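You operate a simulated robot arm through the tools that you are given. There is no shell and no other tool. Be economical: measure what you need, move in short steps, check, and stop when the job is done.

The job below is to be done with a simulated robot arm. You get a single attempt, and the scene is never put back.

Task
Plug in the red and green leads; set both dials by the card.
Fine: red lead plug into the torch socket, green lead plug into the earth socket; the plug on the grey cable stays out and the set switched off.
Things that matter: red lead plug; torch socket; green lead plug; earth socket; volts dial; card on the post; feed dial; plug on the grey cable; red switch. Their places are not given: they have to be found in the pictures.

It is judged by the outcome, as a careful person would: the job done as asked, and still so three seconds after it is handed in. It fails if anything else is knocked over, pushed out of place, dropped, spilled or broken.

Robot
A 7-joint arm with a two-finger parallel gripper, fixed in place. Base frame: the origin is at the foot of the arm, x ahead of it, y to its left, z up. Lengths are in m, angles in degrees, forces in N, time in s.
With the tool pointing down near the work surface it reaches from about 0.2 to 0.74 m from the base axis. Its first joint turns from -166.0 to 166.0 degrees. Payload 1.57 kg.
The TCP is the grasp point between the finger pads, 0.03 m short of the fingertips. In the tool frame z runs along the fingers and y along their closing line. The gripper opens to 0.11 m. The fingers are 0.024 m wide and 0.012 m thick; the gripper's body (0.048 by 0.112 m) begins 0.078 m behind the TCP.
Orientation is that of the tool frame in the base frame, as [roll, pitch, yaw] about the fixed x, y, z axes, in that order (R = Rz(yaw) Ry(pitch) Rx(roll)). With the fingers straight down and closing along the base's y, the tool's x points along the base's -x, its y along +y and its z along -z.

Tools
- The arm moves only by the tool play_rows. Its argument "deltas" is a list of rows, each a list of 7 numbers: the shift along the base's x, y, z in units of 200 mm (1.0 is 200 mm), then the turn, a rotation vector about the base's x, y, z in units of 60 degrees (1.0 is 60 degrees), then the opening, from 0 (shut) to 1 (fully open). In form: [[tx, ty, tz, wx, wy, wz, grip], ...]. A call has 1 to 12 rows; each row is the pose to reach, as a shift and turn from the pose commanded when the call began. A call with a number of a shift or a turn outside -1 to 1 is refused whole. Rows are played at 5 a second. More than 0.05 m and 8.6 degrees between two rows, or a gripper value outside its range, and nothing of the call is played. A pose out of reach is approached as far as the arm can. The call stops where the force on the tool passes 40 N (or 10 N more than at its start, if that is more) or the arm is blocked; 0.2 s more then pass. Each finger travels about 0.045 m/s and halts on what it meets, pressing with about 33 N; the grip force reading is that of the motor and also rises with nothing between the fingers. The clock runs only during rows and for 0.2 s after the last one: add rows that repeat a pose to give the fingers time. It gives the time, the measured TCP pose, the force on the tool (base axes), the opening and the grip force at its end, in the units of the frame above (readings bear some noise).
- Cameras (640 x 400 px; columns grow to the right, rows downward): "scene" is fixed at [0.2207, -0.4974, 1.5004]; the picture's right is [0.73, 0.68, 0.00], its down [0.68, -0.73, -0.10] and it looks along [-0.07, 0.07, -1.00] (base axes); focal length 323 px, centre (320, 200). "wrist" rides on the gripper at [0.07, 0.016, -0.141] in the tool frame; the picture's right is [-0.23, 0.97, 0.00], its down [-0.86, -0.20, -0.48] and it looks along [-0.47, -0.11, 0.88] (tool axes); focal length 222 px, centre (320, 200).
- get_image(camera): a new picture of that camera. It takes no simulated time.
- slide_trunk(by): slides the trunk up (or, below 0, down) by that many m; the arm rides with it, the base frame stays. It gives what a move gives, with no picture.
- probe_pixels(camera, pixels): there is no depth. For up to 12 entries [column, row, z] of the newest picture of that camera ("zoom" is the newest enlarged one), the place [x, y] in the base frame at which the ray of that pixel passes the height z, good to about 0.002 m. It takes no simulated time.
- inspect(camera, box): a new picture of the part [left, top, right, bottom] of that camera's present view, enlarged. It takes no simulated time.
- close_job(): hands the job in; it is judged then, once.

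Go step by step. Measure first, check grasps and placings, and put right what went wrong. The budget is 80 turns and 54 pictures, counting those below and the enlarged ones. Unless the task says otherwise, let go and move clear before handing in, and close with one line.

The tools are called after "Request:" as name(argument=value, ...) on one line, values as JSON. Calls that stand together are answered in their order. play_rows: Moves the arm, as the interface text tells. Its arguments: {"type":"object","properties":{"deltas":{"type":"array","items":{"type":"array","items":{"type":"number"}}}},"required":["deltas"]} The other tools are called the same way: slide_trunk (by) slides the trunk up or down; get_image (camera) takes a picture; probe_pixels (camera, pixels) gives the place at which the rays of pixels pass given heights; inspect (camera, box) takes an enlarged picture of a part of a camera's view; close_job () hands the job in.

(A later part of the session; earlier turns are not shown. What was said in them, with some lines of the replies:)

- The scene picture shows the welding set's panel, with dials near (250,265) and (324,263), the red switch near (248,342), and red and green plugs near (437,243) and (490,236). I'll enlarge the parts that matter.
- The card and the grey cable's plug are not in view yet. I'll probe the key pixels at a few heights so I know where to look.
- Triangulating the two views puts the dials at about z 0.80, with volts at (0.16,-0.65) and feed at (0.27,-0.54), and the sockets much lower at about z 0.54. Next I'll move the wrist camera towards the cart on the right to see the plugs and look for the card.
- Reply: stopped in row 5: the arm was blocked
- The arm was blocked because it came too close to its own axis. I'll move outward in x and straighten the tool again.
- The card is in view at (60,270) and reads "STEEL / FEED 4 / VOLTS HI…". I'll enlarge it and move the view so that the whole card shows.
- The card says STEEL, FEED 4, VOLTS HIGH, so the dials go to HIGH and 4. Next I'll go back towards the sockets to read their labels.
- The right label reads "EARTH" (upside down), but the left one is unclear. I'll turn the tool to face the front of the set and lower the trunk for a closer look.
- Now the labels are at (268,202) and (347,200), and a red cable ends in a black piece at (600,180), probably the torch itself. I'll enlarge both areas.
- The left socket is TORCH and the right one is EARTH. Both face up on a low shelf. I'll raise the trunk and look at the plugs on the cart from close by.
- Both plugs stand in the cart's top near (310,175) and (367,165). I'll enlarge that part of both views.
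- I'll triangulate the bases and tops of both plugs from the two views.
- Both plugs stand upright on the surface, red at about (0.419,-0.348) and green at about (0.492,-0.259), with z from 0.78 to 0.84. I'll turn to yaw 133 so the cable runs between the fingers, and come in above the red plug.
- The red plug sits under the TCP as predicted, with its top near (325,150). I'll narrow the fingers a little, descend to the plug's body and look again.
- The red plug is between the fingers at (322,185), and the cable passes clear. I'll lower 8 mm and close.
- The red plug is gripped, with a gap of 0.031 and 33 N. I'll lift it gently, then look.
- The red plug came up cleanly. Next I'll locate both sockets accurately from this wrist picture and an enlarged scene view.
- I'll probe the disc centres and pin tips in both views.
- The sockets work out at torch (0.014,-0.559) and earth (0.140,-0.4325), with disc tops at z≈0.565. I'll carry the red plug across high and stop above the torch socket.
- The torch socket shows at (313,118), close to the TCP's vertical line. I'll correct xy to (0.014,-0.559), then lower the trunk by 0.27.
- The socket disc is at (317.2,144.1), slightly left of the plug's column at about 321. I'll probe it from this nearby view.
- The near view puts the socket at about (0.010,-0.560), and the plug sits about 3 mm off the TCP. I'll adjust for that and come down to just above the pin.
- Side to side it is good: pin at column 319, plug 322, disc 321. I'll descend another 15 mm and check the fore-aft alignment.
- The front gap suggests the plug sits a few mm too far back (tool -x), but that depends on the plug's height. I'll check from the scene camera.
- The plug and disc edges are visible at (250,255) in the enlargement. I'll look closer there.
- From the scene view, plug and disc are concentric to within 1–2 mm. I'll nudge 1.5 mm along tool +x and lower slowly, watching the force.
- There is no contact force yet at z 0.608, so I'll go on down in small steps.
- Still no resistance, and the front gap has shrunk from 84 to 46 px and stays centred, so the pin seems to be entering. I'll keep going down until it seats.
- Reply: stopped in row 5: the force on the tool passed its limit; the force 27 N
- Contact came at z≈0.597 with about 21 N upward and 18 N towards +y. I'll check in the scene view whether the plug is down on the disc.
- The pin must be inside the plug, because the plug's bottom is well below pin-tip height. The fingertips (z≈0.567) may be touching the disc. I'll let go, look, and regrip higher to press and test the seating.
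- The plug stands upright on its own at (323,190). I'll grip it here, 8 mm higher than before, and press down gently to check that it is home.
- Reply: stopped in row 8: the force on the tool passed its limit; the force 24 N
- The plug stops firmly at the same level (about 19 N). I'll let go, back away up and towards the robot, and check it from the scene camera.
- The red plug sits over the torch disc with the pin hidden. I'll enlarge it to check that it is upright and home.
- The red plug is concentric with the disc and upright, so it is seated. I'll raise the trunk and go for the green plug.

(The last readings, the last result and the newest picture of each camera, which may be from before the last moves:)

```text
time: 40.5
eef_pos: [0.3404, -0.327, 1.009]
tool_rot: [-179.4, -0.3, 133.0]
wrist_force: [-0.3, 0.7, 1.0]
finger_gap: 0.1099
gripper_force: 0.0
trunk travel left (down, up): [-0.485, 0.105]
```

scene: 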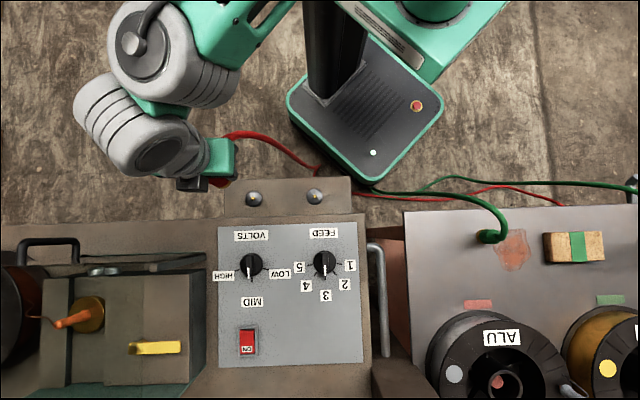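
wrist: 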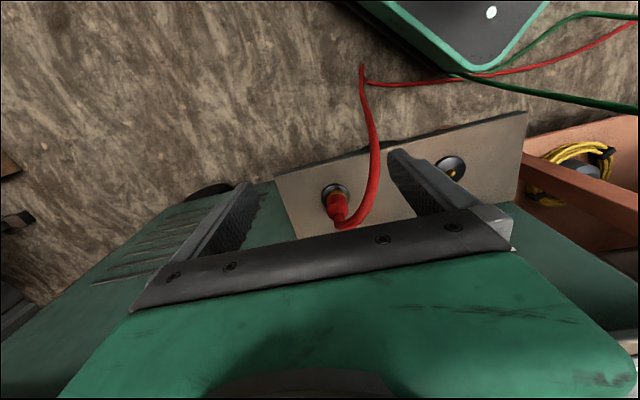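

I'm on the way to the green plug. I'll go above it to z≈0.935 and check the alignment.

Request:
play_rows(deltas=[[0.2, 0.09, 0, 0, 0, 0, 1], [0.4, 0.18, 0, 0, 0, 0, 1], [0.6, 0.27, 0, 0, 0, 0, 0.8], [0.7355, 0.3415, 0, 0, 0, 0, 0.65], [0.7355, 0.3415, -0.2, 0, 0, 0, 0.65], [0.7355, 0.3415, -0.37, 0, 0, 0, 0.65], [0.7355, 0.3415, -0.37, 0, 0, 0, 0.65]])

Request:
get_image(camera="wrist")

```text
time: 42.1
eef_pos: [0.4897, -0.255, 0.9352]
tool_rot: [-179.4, -0.3, 133.0]
wrist_force: [0.1, 0.6, 0.4]
finger_gap: 0.0713
gripper_force: 0.0
trunk travel left (down, up): [-0.485, 0.105]
```

```text
12 pictures are left
```

wrist: 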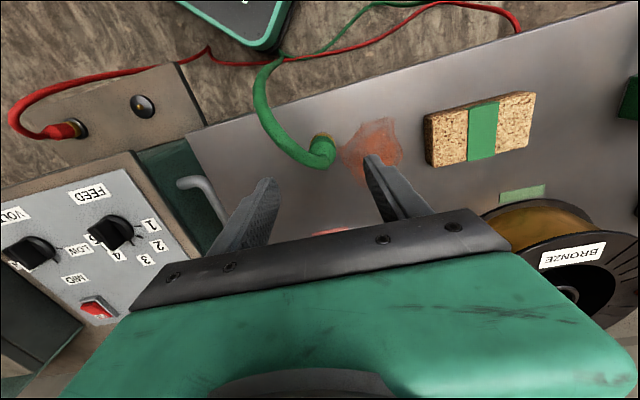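

The green plug is aligned between the fingers at (322,148). I'll descend and grip it.

Request:
play_rows(deltas=[[0, 0, -0.15, 0, 0, 0, 0.65], [0, 0, -0.3, 0, 0, 0, 0.65], [0, 0, -0.42, 0, 0, 0, 0.65], [0, 0, -0.5, 0, 0, 0, 0.65], [0, 0, -0.571, 0, 0, 0, 0.65], [0, 0, -0.571, 0, 0, 0, 0.65], [0, 0, -0.571, 0, 0, 0, 0.4], [0, 0, -0.571, 0, 0, 0, 0.2], [0, 0, -0.571, 0, 0, 0, 0.1], [0, 0, -0.571, 0, 0, 0, 0.1], [0, 0, -0.571, 0, 0, 0, 0.1], [0, 0, -0.571, 0, 0, 0, 0.1]])

Request:
inspect(camera="wrist", box=[260, 120, 380, 210])

```text
time: 44.8
eef_pos: [0.4895, -0.2593, 0.8215]
tool_rot: [-179.6, -0.2, 133.0]
wrist_force: [0.8, 0.5, 2.1]
finger_gap: 0.0312
gripper_force: 32.7
trunk travel left (down, up): [-0.485, 0.105]
```

```text
4.44 times, centred on (320, 165) of wrist
```

zoom: 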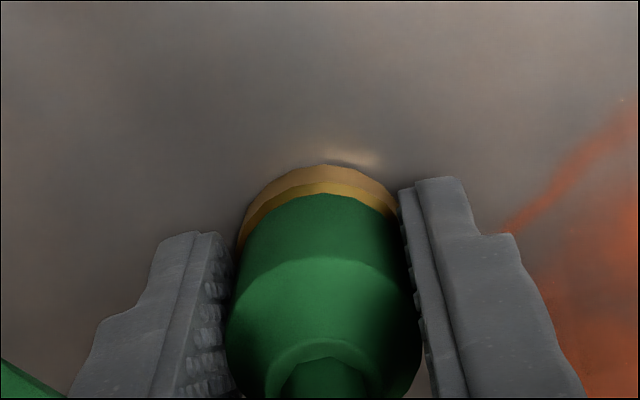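

Green is gripped, and its collar arc shows it sits about 5 mm further along tool +x than the red one did. I'll lift it and carry it to above the earth socket, aiming for TCP (0.135,-0.4335).

Request:
play_rows(deltas=[[0, 0, 0.05, 0, 0, 0, 0.1], [0, 0, 0.15, 0, 0, 0, 0.1], [0, 0, 0.3, 0, 0, 0, 0.1], [0, 0, 0.45, 0, 0, 0, 0.1], [0, 0, 0.6, 0, 0, 0, 0.1], [0, 0, 0.72, 0, 0, 0, 0.1], [-0.2, -0.05, 0.72, 0, 0, 0, 0.1], [-0.4, -0.1, 0.72, 0, 0, 0, 0.1], [-0.6, -0.15, 0.72, 0, 0, 0, 0.1], [-0.8, -0.2, 0.72, 0, 0, 0, 0.1], [-1.0, -0.25, 0.72, 0, 0, 0, 0.1], [-1.0, -0.25, 0.72, 0, 0, 0, 0.1]])

```text
time: 47.4
eef_pos: [0.2862, -0.3093, 0.9649]
tool_rot: [-179.5, -0.3, 133.0]
wrist_force: [-0.3, 0.2, -1.3]
finger_gap: 0.0313
gripper_force: 33.2
trunk travel left (down, up): [-0.485, 0.105]
```

The carry is going well. I'll move above the earth socket and lower the trunk to just above the pin.

Request:
play_rows(deltas=[[-0.151, -0.124, 0, 0, 0, 0, 0.1], [-0.302, -0.249, 0, 0, 0, 0, 0.1], [-0.453, -0.373, 0, 0, 0, 0, 0.1], [-0.604, -0.497, 0, 0, 0, 0, 0.1], [-0.755, -0.6215, 0, 0, 0, 0, 0.1], [-0.755, -0.6215, 0, 0, 0, 0, 0.1], [-0.755, -0.6215, 0, 0, 0, 0, 0.1]])

Request:
slide_trunk(by=-0.27)

Request:
get_image(camera="wrist")

```text
time: 49.0
eef_pos: [0.1399, -0.435, 0.9666]
tool_rot: [-179.3, -0.3, 133.0]
wrist_force: [0.1, -0.3, -1.4]
finger_gap: 0.0312
gripper_force: 33.3
trunk travel left (down, up): [-0.485, 0.105]
```

```text
time: 51.7
eef_pos: [0.1396, -0.4346, 0.6972]
tool_rot: [-179.3, -0.2, 133.1]
wrist_force: [-0.9, 0.6, 0.2]
finger_gap: 0.0312
gripper_force: 32.8
trunk travel left (down, up): [-0.215, 0.375]
```

```text
10 pictures are left
```

wrist: 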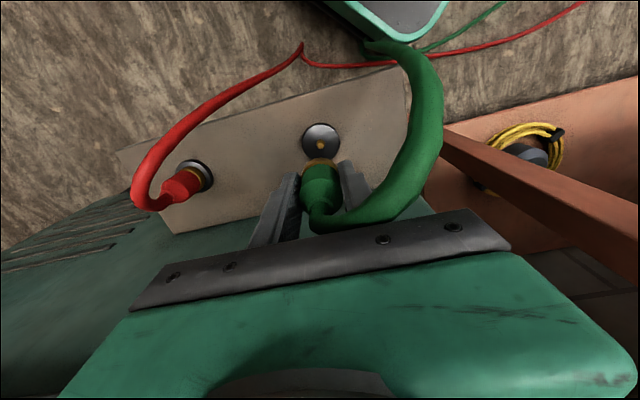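

The earth disc is near (320.5,141). I'll get its centre from an enlarged view.

Request:
inspect(camera="wrist", box=[220, 80, 420, 220])

```text
2.86 times, centred on (320, 150) of wrist
```

zoom: 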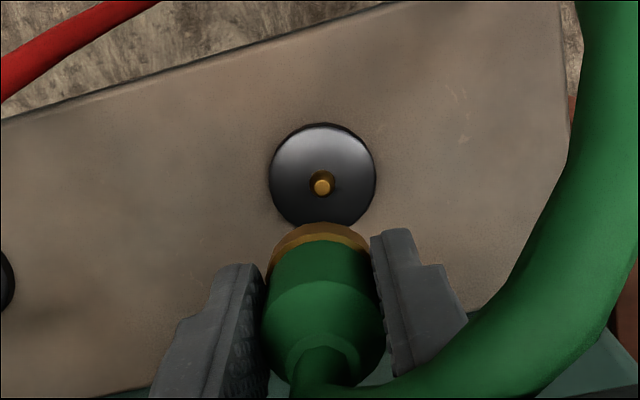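

Request:
probe_pixels(camera="wrist", pixels=[[320.7, 142.1, 0.565]])

```text
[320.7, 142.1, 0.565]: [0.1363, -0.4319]
```

The target TCP is about (0.1365,-0.4313). I'll shift and come down to just above the pin, then check.

Request:
play_rows(deltas=[[-0.0155, 0.0165, 0, 0, 0, 0, 0.1], [-0.0155, 0.0165, -0.1, 0, 0, 0, 0.1], [-0.0155, 0.0165, -0.2, 0, 0, 0, 0.1], [-0.0155, 0.0165, -0.3, 0, 0, 0, 0.1], [-0.0155, 0.0165, -0.36, 0, 0, 0, 0.1], [-0.0155, 0.0165, -0.38, 0, 0, 0, 0.1], [-0.0155, 0.0165, -0.38, 0, 0, 0, 0.1]])

Request:
inspect(camera="wrist", box=[260, 120, 380, 210])

```text
time: 53.3
eef_pos: [0.1358, -0.4309, 0.6197]
tool_rot: [-179.5, -0.2, 133.1]
wrist_force: [-0.3, -0.6, -0.6]
finger_gap: 0.031
gripper_force: 32.9
trunk travel left (down, up): [-0.215, 0.375]
```

```text
4.44 times, centred on (320, 165) of wrist
```

zoom: 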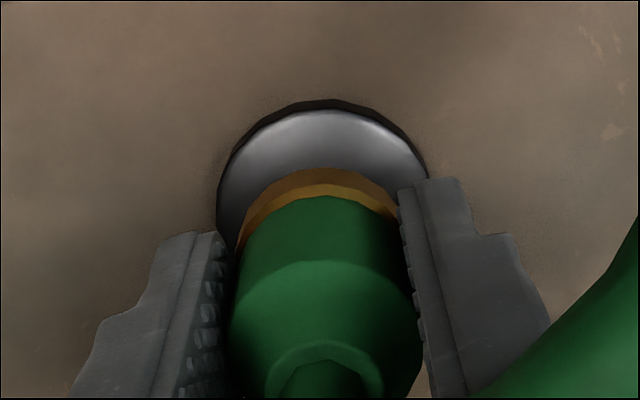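

The gap comparison says green is about 2 mm further forward than red was when it seated. I'll correct by roughly 1.5 mm and lower slowly, watching the force.

Request:
play_rows(deltas=[[0.007, -0.004, 0, 0, 0, 0, 0.1], [0.007, -0.004, -0.02, 0, 0, 0, 0.1], [0.007, -0.004, -0.035, 0, 0, 0, 0.1], [0.007, -0.004, -0.05, 0, 0, 0, 0.1], [0.007, -0.004, -0.065, 0, 0, 0, 0.1], [0.007, -0.004, -0.08, 0, 0, 0, 0.1], [0.007, -0.004, -0.09, 0, 0, 0, 0.1], [0.007, -0.004, -0.1, 0, 0, 0, 0.1], [0.007, -0.004, -0.11, 0, 0, 0, 0.1], [0.007, -0.004, -0.12, 0, 0, 0, 0.1]])

```text
time: 55.5
eef_pos: [0.1366, -0.4332, 0.601]
tool_rot: [-179.3, -0.2, 133.1]
wrist_force: [0.9, 15.1, 22.9]
finger_gap: 0.0309
gripper_force: 33.1
trunk travel left (down, up): [-0.215, 0.375]
stopped in row 10: the force on the tool passed its limit (the readings are from after the stop); the commanded pose is now the measured one
```

It stopped at z 0.601, exactly the expected seating height, with the same force pattern as red. I'll let go, back off upwards and check from the scene camera.

Request:
play_rows(deltas=[[0, 0, 0, 0, 0, 0, 0.3], [0, 0, 0, 0, 0, 0, 0.7], [0, 0, 0, 0, 0, 0, 0.9], [0, 0, 0.1, 0, 0, 0, 1], [0, 0, 0.3, 0, 0, 0, 1], [0, 0, 0.5, 0, 0, 0, 1], [0, 0, 0.7, 0, 0, 0, 1], [-0.17, 0.1, 0.7, 0, 0, 0, 1], [-0.34, 0.2, 0.7, 0, 0, 0, 1], [-0.34, 0.2, 0.7, 0, 0, 0, 1]])

Request:
inspect(camera="scene", box=[235, 172, 335, 232])

```text
time: 57.7
eef_pos: [0.0701, -0.3919, 0.7417]
tool_rot: [-179.4, -0.2, 133.0]
wrist_force: [0.4, 0.0, -0.6]
finger_gap: 0.1098
gripper_force: 0.1
trunk travel left (down, up): [-0.215, 0.375]
```

```text
6.40 times, centred on (285, 202) of scene
```

zoom: 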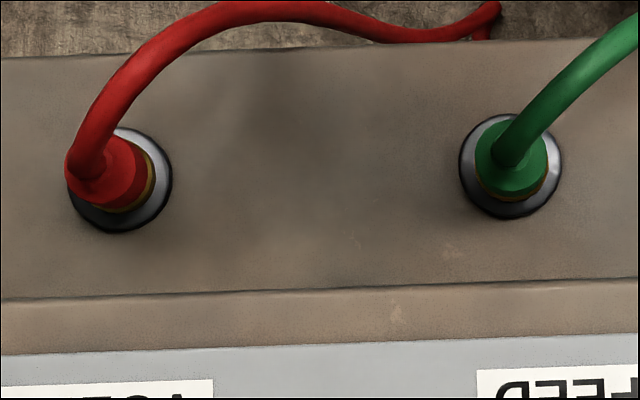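

Both plugs sit concentric on their discs, so both leads are in. Next I'll raise the trunk clear and take a sharp view of the dials.

Request:
slide_trunk(by=0.3)

Request:
inspect(camera="scene", box=[208, 235, 368, 315])

```text
time: 60.7
eef_pos: [0.0695, -0.3918, 1.041]
tool_rot: [-179.6, -0.1, 133.0]
wrist_force: [-0.4, -0.1, 0.0]
finger_gap: 0.1099
gripper_force: 0.1
trunk travel left (down, up): [-0.515, 0.075]
```

```text
4.00 times, centred on (288, 275) of scene
```

zoom: 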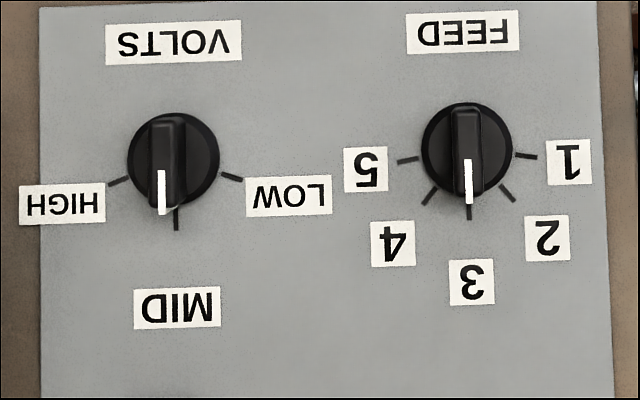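

The dials need clockwise turns seen from above: volts about 70° to HIGH and feed about 40° to 4. Their grip bars now lie along scene-down, so yaw 133 suits both. I'll go above the volts knob and triangulate its height.

Request:
play_rows(deltas=[[0.1, -0.2, 0, 0, 0, 0, 1], [0.2, -0.4, 0, 0, 0, 0, 0.8], [0.3, -0.6, 0, 0, 0, 0, 0.6], [0.4, -0.8, 0, 0, 0, 0, 0.5], [0.45, -1.0, 0, 0, 0, 0, 0.5]])

Request:
play_rows(deltas=[[0, -0.15, 0, 0, 0, 0, 0.5], [0, -0.29, 0, 0, 0, 0, 0.5], [0, -0.29, -0.2, 0, 0, 0, 0.5], [0, -0.29, -0.4, 0, 0, 0, 0.5], [0, -0.29, -0.5, 0, 0, 0, 0.5], [0, -0.29, -0.5, 0, 0, 0, 0.5]])

Request:
get_image(camera="wrist")

Request:
probe_pixels(camera="scene", pixels=[[251.5, 265, 0.8], [251.5, 265, 0.85], [249.5, 265.5, 0.8], [249.5, 265.5, 0.85], [324.75, 262.5, 0.8], [324.75, 262.5, 0.85], [324.7, 263.5, 0.8], [324.7, 263.5, 0.85], [252, 304, 0.8], [252, 304, 0.85]])

```text
time: 61.9
eef_pos: [0.1622, -0.593, 1.0423]
tool_rot: [-179.5, -0.2, 132.9]
wrist_force: [0.4, 0.1, 0.4]
finger_gap: 0.0551
gripper_force: 0.0
trunk travel left (down, up): [-0.515, 0.075]
```

```text
time: 63.3
eef_pos: [0.1596, -0.6496, 0.9407]
tool_rot: [-179.6, -0.2, 133.0]
wrist_force: [-0.5, 0.3, -0.4]
finger_gap: 0.055
gripper_force: 0.1
trunk travel left (down, up): [-0.515, 0.075]
```

```text
5 pictures are left
```

wrist: 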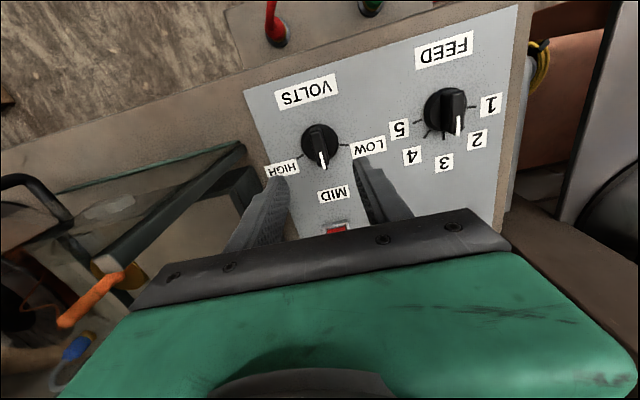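

```text
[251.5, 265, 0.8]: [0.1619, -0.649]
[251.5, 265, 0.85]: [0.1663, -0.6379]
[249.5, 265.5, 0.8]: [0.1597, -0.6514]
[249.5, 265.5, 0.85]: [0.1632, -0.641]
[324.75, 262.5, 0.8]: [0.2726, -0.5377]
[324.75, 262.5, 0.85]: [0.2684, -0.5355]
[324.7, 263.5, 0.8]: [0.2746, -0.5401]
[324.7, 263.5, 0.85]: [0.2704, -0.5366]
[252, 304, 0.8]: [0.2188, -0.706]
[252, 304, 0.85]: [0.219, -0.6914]
```

I'll triangulate the panel height from the labels and the knob's axis from both views.

Request:
probe_pixels(camera="wrist", pixels=[[334, 193, 0.75], [334, 193, 0.8], [307, 91, 0.75], [307, 91, 0.8], [444, 50, 0.75], [444, 50, 0.8], [320, 144, 0.75], [320, 144, 0.8], [446, 112, 0.75], [446, 112, 0.8]])

Request:
probe_pixels(camera="scene", pixels=[[252.25, 302, 0.75], [252.25, 302, 0.8], [251.5, 235.25, 0.75], [251.5, 235.25, 0.8], [323.75, 233.25, 0.75], [323.75, 233.25, 0.8]])

Request:
inspect(camera="wrist", box=[260, 80, 400, 180])

```text
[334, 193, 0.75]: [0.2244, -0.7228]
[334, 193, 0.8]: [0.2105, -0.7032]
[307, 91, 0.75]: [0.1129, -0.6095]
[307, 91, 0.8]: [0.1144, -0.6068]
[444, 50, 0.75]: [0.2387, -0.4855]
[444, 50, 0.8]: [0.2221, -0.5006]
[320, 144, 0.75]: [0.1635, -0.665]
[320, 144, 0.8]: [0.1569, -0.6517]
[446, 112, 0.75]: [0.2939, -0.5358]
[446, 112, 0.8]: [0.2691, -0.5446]
```

```text
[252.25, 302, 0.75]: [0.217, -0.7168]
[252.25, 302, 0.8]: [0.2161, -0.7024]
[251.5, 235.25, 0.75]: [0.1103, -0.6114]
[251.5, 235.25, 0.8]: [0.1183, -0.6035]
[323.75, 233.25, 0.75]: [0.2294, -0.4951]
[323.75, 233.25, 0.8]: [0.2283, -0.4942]
```

```text
4.00 times, centred on (330, 130) of wrist
```

zoom: 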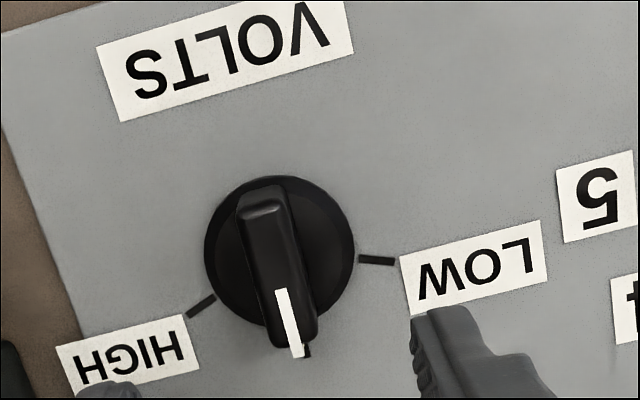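

The panel is at z≈0.777, the knob's axis is near (0.159,-0.652), and its bar's top is near 0.80. I'll narrow the fingers to 35 mm and go down gently on either side of the bar until it touches.

Request:
play_rows(deltas=[[-0.003, -0.012, -0.1, 0, 0, 0, 0.32], [-0.003, -0.012, -0.25, 0, 0, 0, 0.32], [-0.003, -0.012, -0.4, 0, 0, 0, 0.32], [-0.003, -0.012, -0.5, 0, 0, 0, 0.32], [-0.003, -0.012, -0.54, 0, 0, 0, 0.32], [-0.003, -0.012, -0.56, 0, 0, 0, 0.32], [-0.003, -0.012, -0.575, 0, 0, 0, 0.32], [-0.003, -0.012, -0.585, 0, 0, 0, 0.32], [-0.003, -0.012, -0.595, 0, 0, 0, 0.32], [-0.003, -0.012, -0.605, 0, 0, 0, 0.32], [-0.003, -0.012, -0.615, 0, 0, 0, 0.32]])

```text
time: 65.7
eef_pos: [0.159, -0.6535, 0.818]
tool_rot: [-179.5, -0.3, 133.0]
wrist_force: [0.3, 1.1, 0.3]
finger_gap: 0.0352
gripper_force: 0.0
trunk travel left (down, up): [-0.515, 0.075]
```

There is no contact at z 0.818 (tips at 0.788). I'll close here; the gap will tell whether the bar is between the fingers.

Request:
play_rows(deltas=[[0, 0, 0, 0, 0, 0, 0.2], [0, 0, 0, 0, 0, 0, 0.1], [0, 0, 0, 0, 0, 0, 0.05], [0, 0, 0, 0, 0, 0, 0.05], [0, 0, 0, 0, 0, 0, 0.05]])

```text
time: 66.9
eef_pos: [0.1582, -0.6527, 0.8191]
tool_rot: [-179.4, -0.2, 133.0]
wrist_force: [-0.8, -1.5, -0.2]
finger_gap: 0.0158
gripper_force: 31.4
trunk travel left (down, up): [-0.515, 0.075]
```

The bar is held (gap 0.0158, 31 N). I'll turn clockwise 35° first.

Request:
play_rows(deltas=[[0, 0, 0, 0, 0, -0.117, 0.05], [0, 0, 0, 0, 0, -0.233, 0.05], [0, 0, 0, 0, 0, -0.35, 0.05], [0, 0, 0, 0, 0, -0.467, 0.05], [0, 0, 0, 0, 0, -0.583, 0.05], [0, 0, 0, 0, 0, -0.583, 0.05]])

```text
time: 68.3
eef_pos: [0.1589, -0.6521, 0.8177]
tool_rot: [-179.4, -0.3, 98.0]
wrist_force: [5.1, 0.8, 0.5]
finger_gap: 0.016
gripper_force: 31.6
trunk travel left (down, up): [-0.515, 0.075]
```

The yaw is 98° with little force. I'll turn the other 35°.

Request:
play_rows(deltas=[[0, 0, 0, 0, 0, -0.117, 0.05], [0, 0, 0, 0, 0, -0.233, 0.05], [0, 0, 0, 0, 0, -0.35, 0.05], [0, 0, 0, 0, 0, -0.467, 0.05], [0, 0, 0, 0, 0, -0.583, 0.05], [0, 0, 0, 0, 0, -0.583, 0.05]])

```text
time: 69.7
eef_pos: [0.1586, -0.6529, 0.8179]
tool_rot: [-179.4, -0.1, 63.0]
wrist_force: [7.1, 2.7, 3.0]
finger_gap: 0.0162
gripper_force: 31.9
trunk travel left (down, up): [-0.515, 0.075]
```

The yaw is 63°, a full 70° turn. I'll open, rise, and head for the feed knob while turning back.

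Request:
play_rows(deltas=[[0, 0, 0, 0, 0, 0, 0.2], [0, 0, 0, 0, 0, 0, 0.32], [0, 0, 0, 0, 0, 0, 0.32], [0, 0, 0.15, 0, 0, 0, 0.32], [0, 0, 0.35, 0, 0, 0, 0.32], [0, 0, 0.55, 0, 0, 0, 0.32], [0.1, 0.1, 0.6, 0, 0, 0.13, 0.32], [0.22, 0.22, 0.6, 0, 0, 0.26, 0.32], [0.34, 0.34, 0.6, 0, 0, 0.39, 0.32], [0.46, 0.46, 0.6, 0, 0, 0.52, 0.32], [0.5745, 0.5645, 0.6, 0, 0, 0.65, 0.32]])

Request:
play_rows(deltas=[[0, 0, 0, 0, 0, 0.13, 0.32], [0, 0, 0, 0, 0, 0.26, 0.32], [0, 0, 0, 0, 0, 0.39, 0.32], [0, 0, 0, 0, 0, 0.517, 0.32], [0, 0, 0, 0, 0, 0.517, 0.32]])

Request:
get_image(camera="wrist")

```text
time: 72.1
eef_pos: [0.272, -0.5392, 0.9394]
tool_rot: [-179.4, -0.2, 102.2]
wrist_force: [-0.3, 0.3, 0.5]
finger_gap: 0.0354
gripper_force: 0.1
trunk travel left (down, up): [-0.515, 0.075]
```

```text
time: 73.3
eef_pos: [0.2737, -0.5405, 0.9378]
tool_rot: [-179.4, -0.2, 133.2]
wrist_force: [0.2, 0.3, 0.0]
finger_gap: 0.0352
gripper_force: 0.1
trunk travel left (down, up): [-0.515, 0.075]
```

```text
3 pictures are left
```

wrist: 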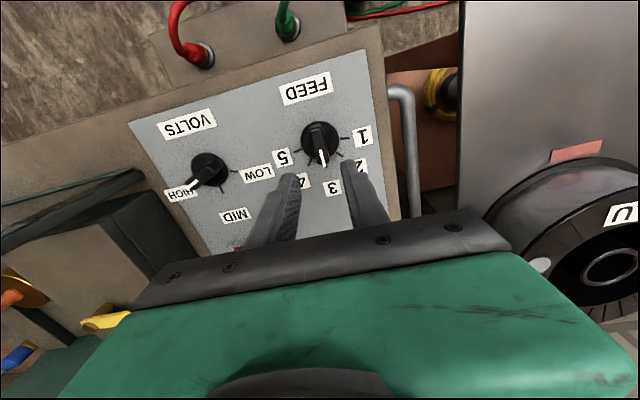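

The volts pointer is at HIGH, and the feed knob is right under the TCP at (320,145). I'll descend and grip it the same way.

Request:
play_rows(deltas=[[0, 0, -0.15, 0, 0, 0, 0.32], [0, 0, -0.3, 0, 0, 0, 0.32], [0, 0, -0.45, 0, 0, 0, 0.32], [0, 0, -0.52, 0, 0, 0, 0.32], [0, 0, -0.56, 0, 0, 0, 0.32], [0, 0, -0.58, 0, 0, 0, 0.32], [0, 0, -0.598, 0, 0, 0, 0.32], [0, 0, -0.598, 0, 0, 0, 0.2], [0, 0, -0.598, 0, 0, 0, 0.1], [0, 0, -0.598, 0, 0, 0, 0.05], [0, 0, -0.598, 0, 0, 0, 0.05], [0, 0, -0.598, 0, 0, 0, 0.05]])

```text
time: 75.9
eef_pos: [0.2738, -0.5415, 0.8187]
tool_rot: [-179.5, -0.1, 133.0]
wrist_force: [-7.2, -5.8, -1.9]
finger_gap: 0.016
gripper_force: 31.4
trunk travel left (down, up): [-0.515, 0.075]
```

The bar is held, with about 9 N sideways, so I'll shift about 1.5 mm to relieve that while turning clockwise 40°.

Request:
play_rows(deltas=[[-0.006, -0.005, 0, 0, 0, 0, 0.05], [-0.006, -0.005, 0, 0, 0, -0.111, 0.05], [-0.006, -0.005, 0, 0, 0, -0.222, 0.05], [-0.006, -0.005, 0, 0, 0, -0.333, 0.05], [-0.006, -0.005, 0, 0, 0, -0.444, 0.05], [-0.006, -0.005, 0, 0, 0, -0.556, 0.05], [-0.006, -0.005, 0, 0, 0, -0.667, 0.05], [-0.006, -0.005, 0, 0, 0, -0.667, 0.05]])

Request:
play_rows(deltas=[[0, 0, 0, 0, 0, 0, 0.2], [0, 0, 0, 0, 0, 0, 0.32], [0, 0, 0, 0, 0, 0, 0.32], [0, 0, 0.15, 0, 0, 0, 0.32], [0, 0, 0.35, 0, 0, 0, 0.32], [0, 0, 0.55, 0, 0, 0, 0.32], [-0.1, 0.2, 0.65, 0, 0, 0, 0.32], [-0.2, 0.4, 0.75, 0, 0, 0, 0.32], [-0.3, 0.6, 0.8, 0, 0, 0, 0.32], [-0.4, 0.8, 0.8, 0, 0, 0, 0.32], [-0.4, 0.8, 0.8, 0, 0, 0, 0.32]])

Request:
inspect(camera="scene", box=[208, 235, 368, 315])

```text
time: 77.7
eef_pos: [0.2723, -0.5414, 0.8179]
tool_rot: [-179.3, -0.3, 93.1]
wrist_force: [-2.9, 0.0, -7.4]
finger_gap: 0.0153
gripper_force: 31.1
trunk travel left (down, up): [-0.515, 0.075]
```

```text
time: 80.1
eef_pos: [0.1944, -0.383, 0.976]
tool_rot: [-179.3, -0.2, 93.1]
wrist_force: [0.1, -0.6, -0.6]
finger_gap: 0.0354
gripper_force: 0.0
trunk travel left (down, up): [-0.515, 0.075]
```

```text
4.00 times, centred on (288, 275) of scene
```

zoom: 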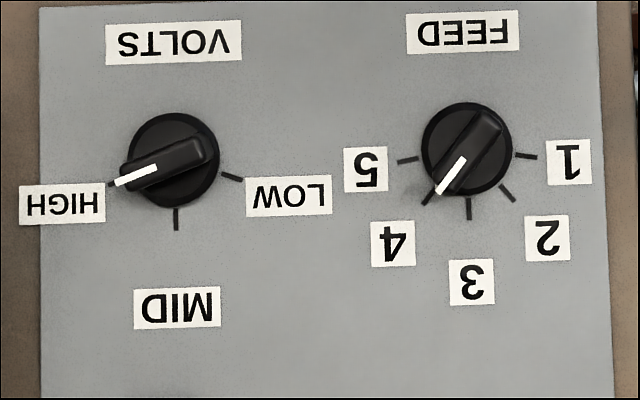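

Both pointers lie on their marks, HIGH and 4. I'll take one last overall look at the plugs, the switch and the rest.

Request:
get_image(camera="scene")

```text
1 pictures are left
```

scene: 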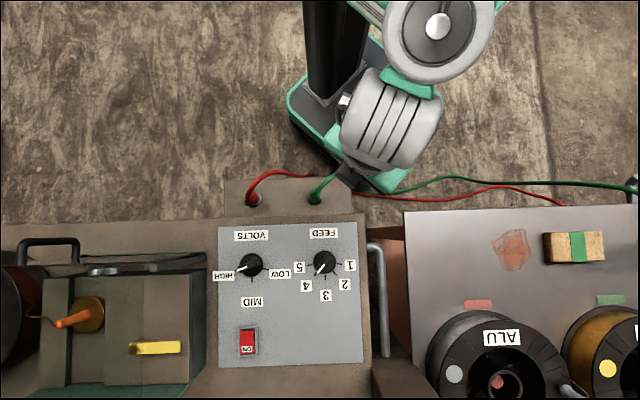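

Red is in the torch socket at (254,198), green is in the earth socket at (315,196), and the dials read HIGH and 4. The switch and everything else in view look unchanged, and the arm is clear, so I'm handing in.

Request:
close_job()

```text
The job is handed in.
```

The job is handed in: the red lead is in the torch socket and the green lead in the earth socket. The card reads STEEL, FEED 4, VOLTS HIGH, so volts is at HIGH and feed at 4. I didn't touch the red switch, and I never clearly identified the plug on the grey cable in the pictures, so nothing was done to it.
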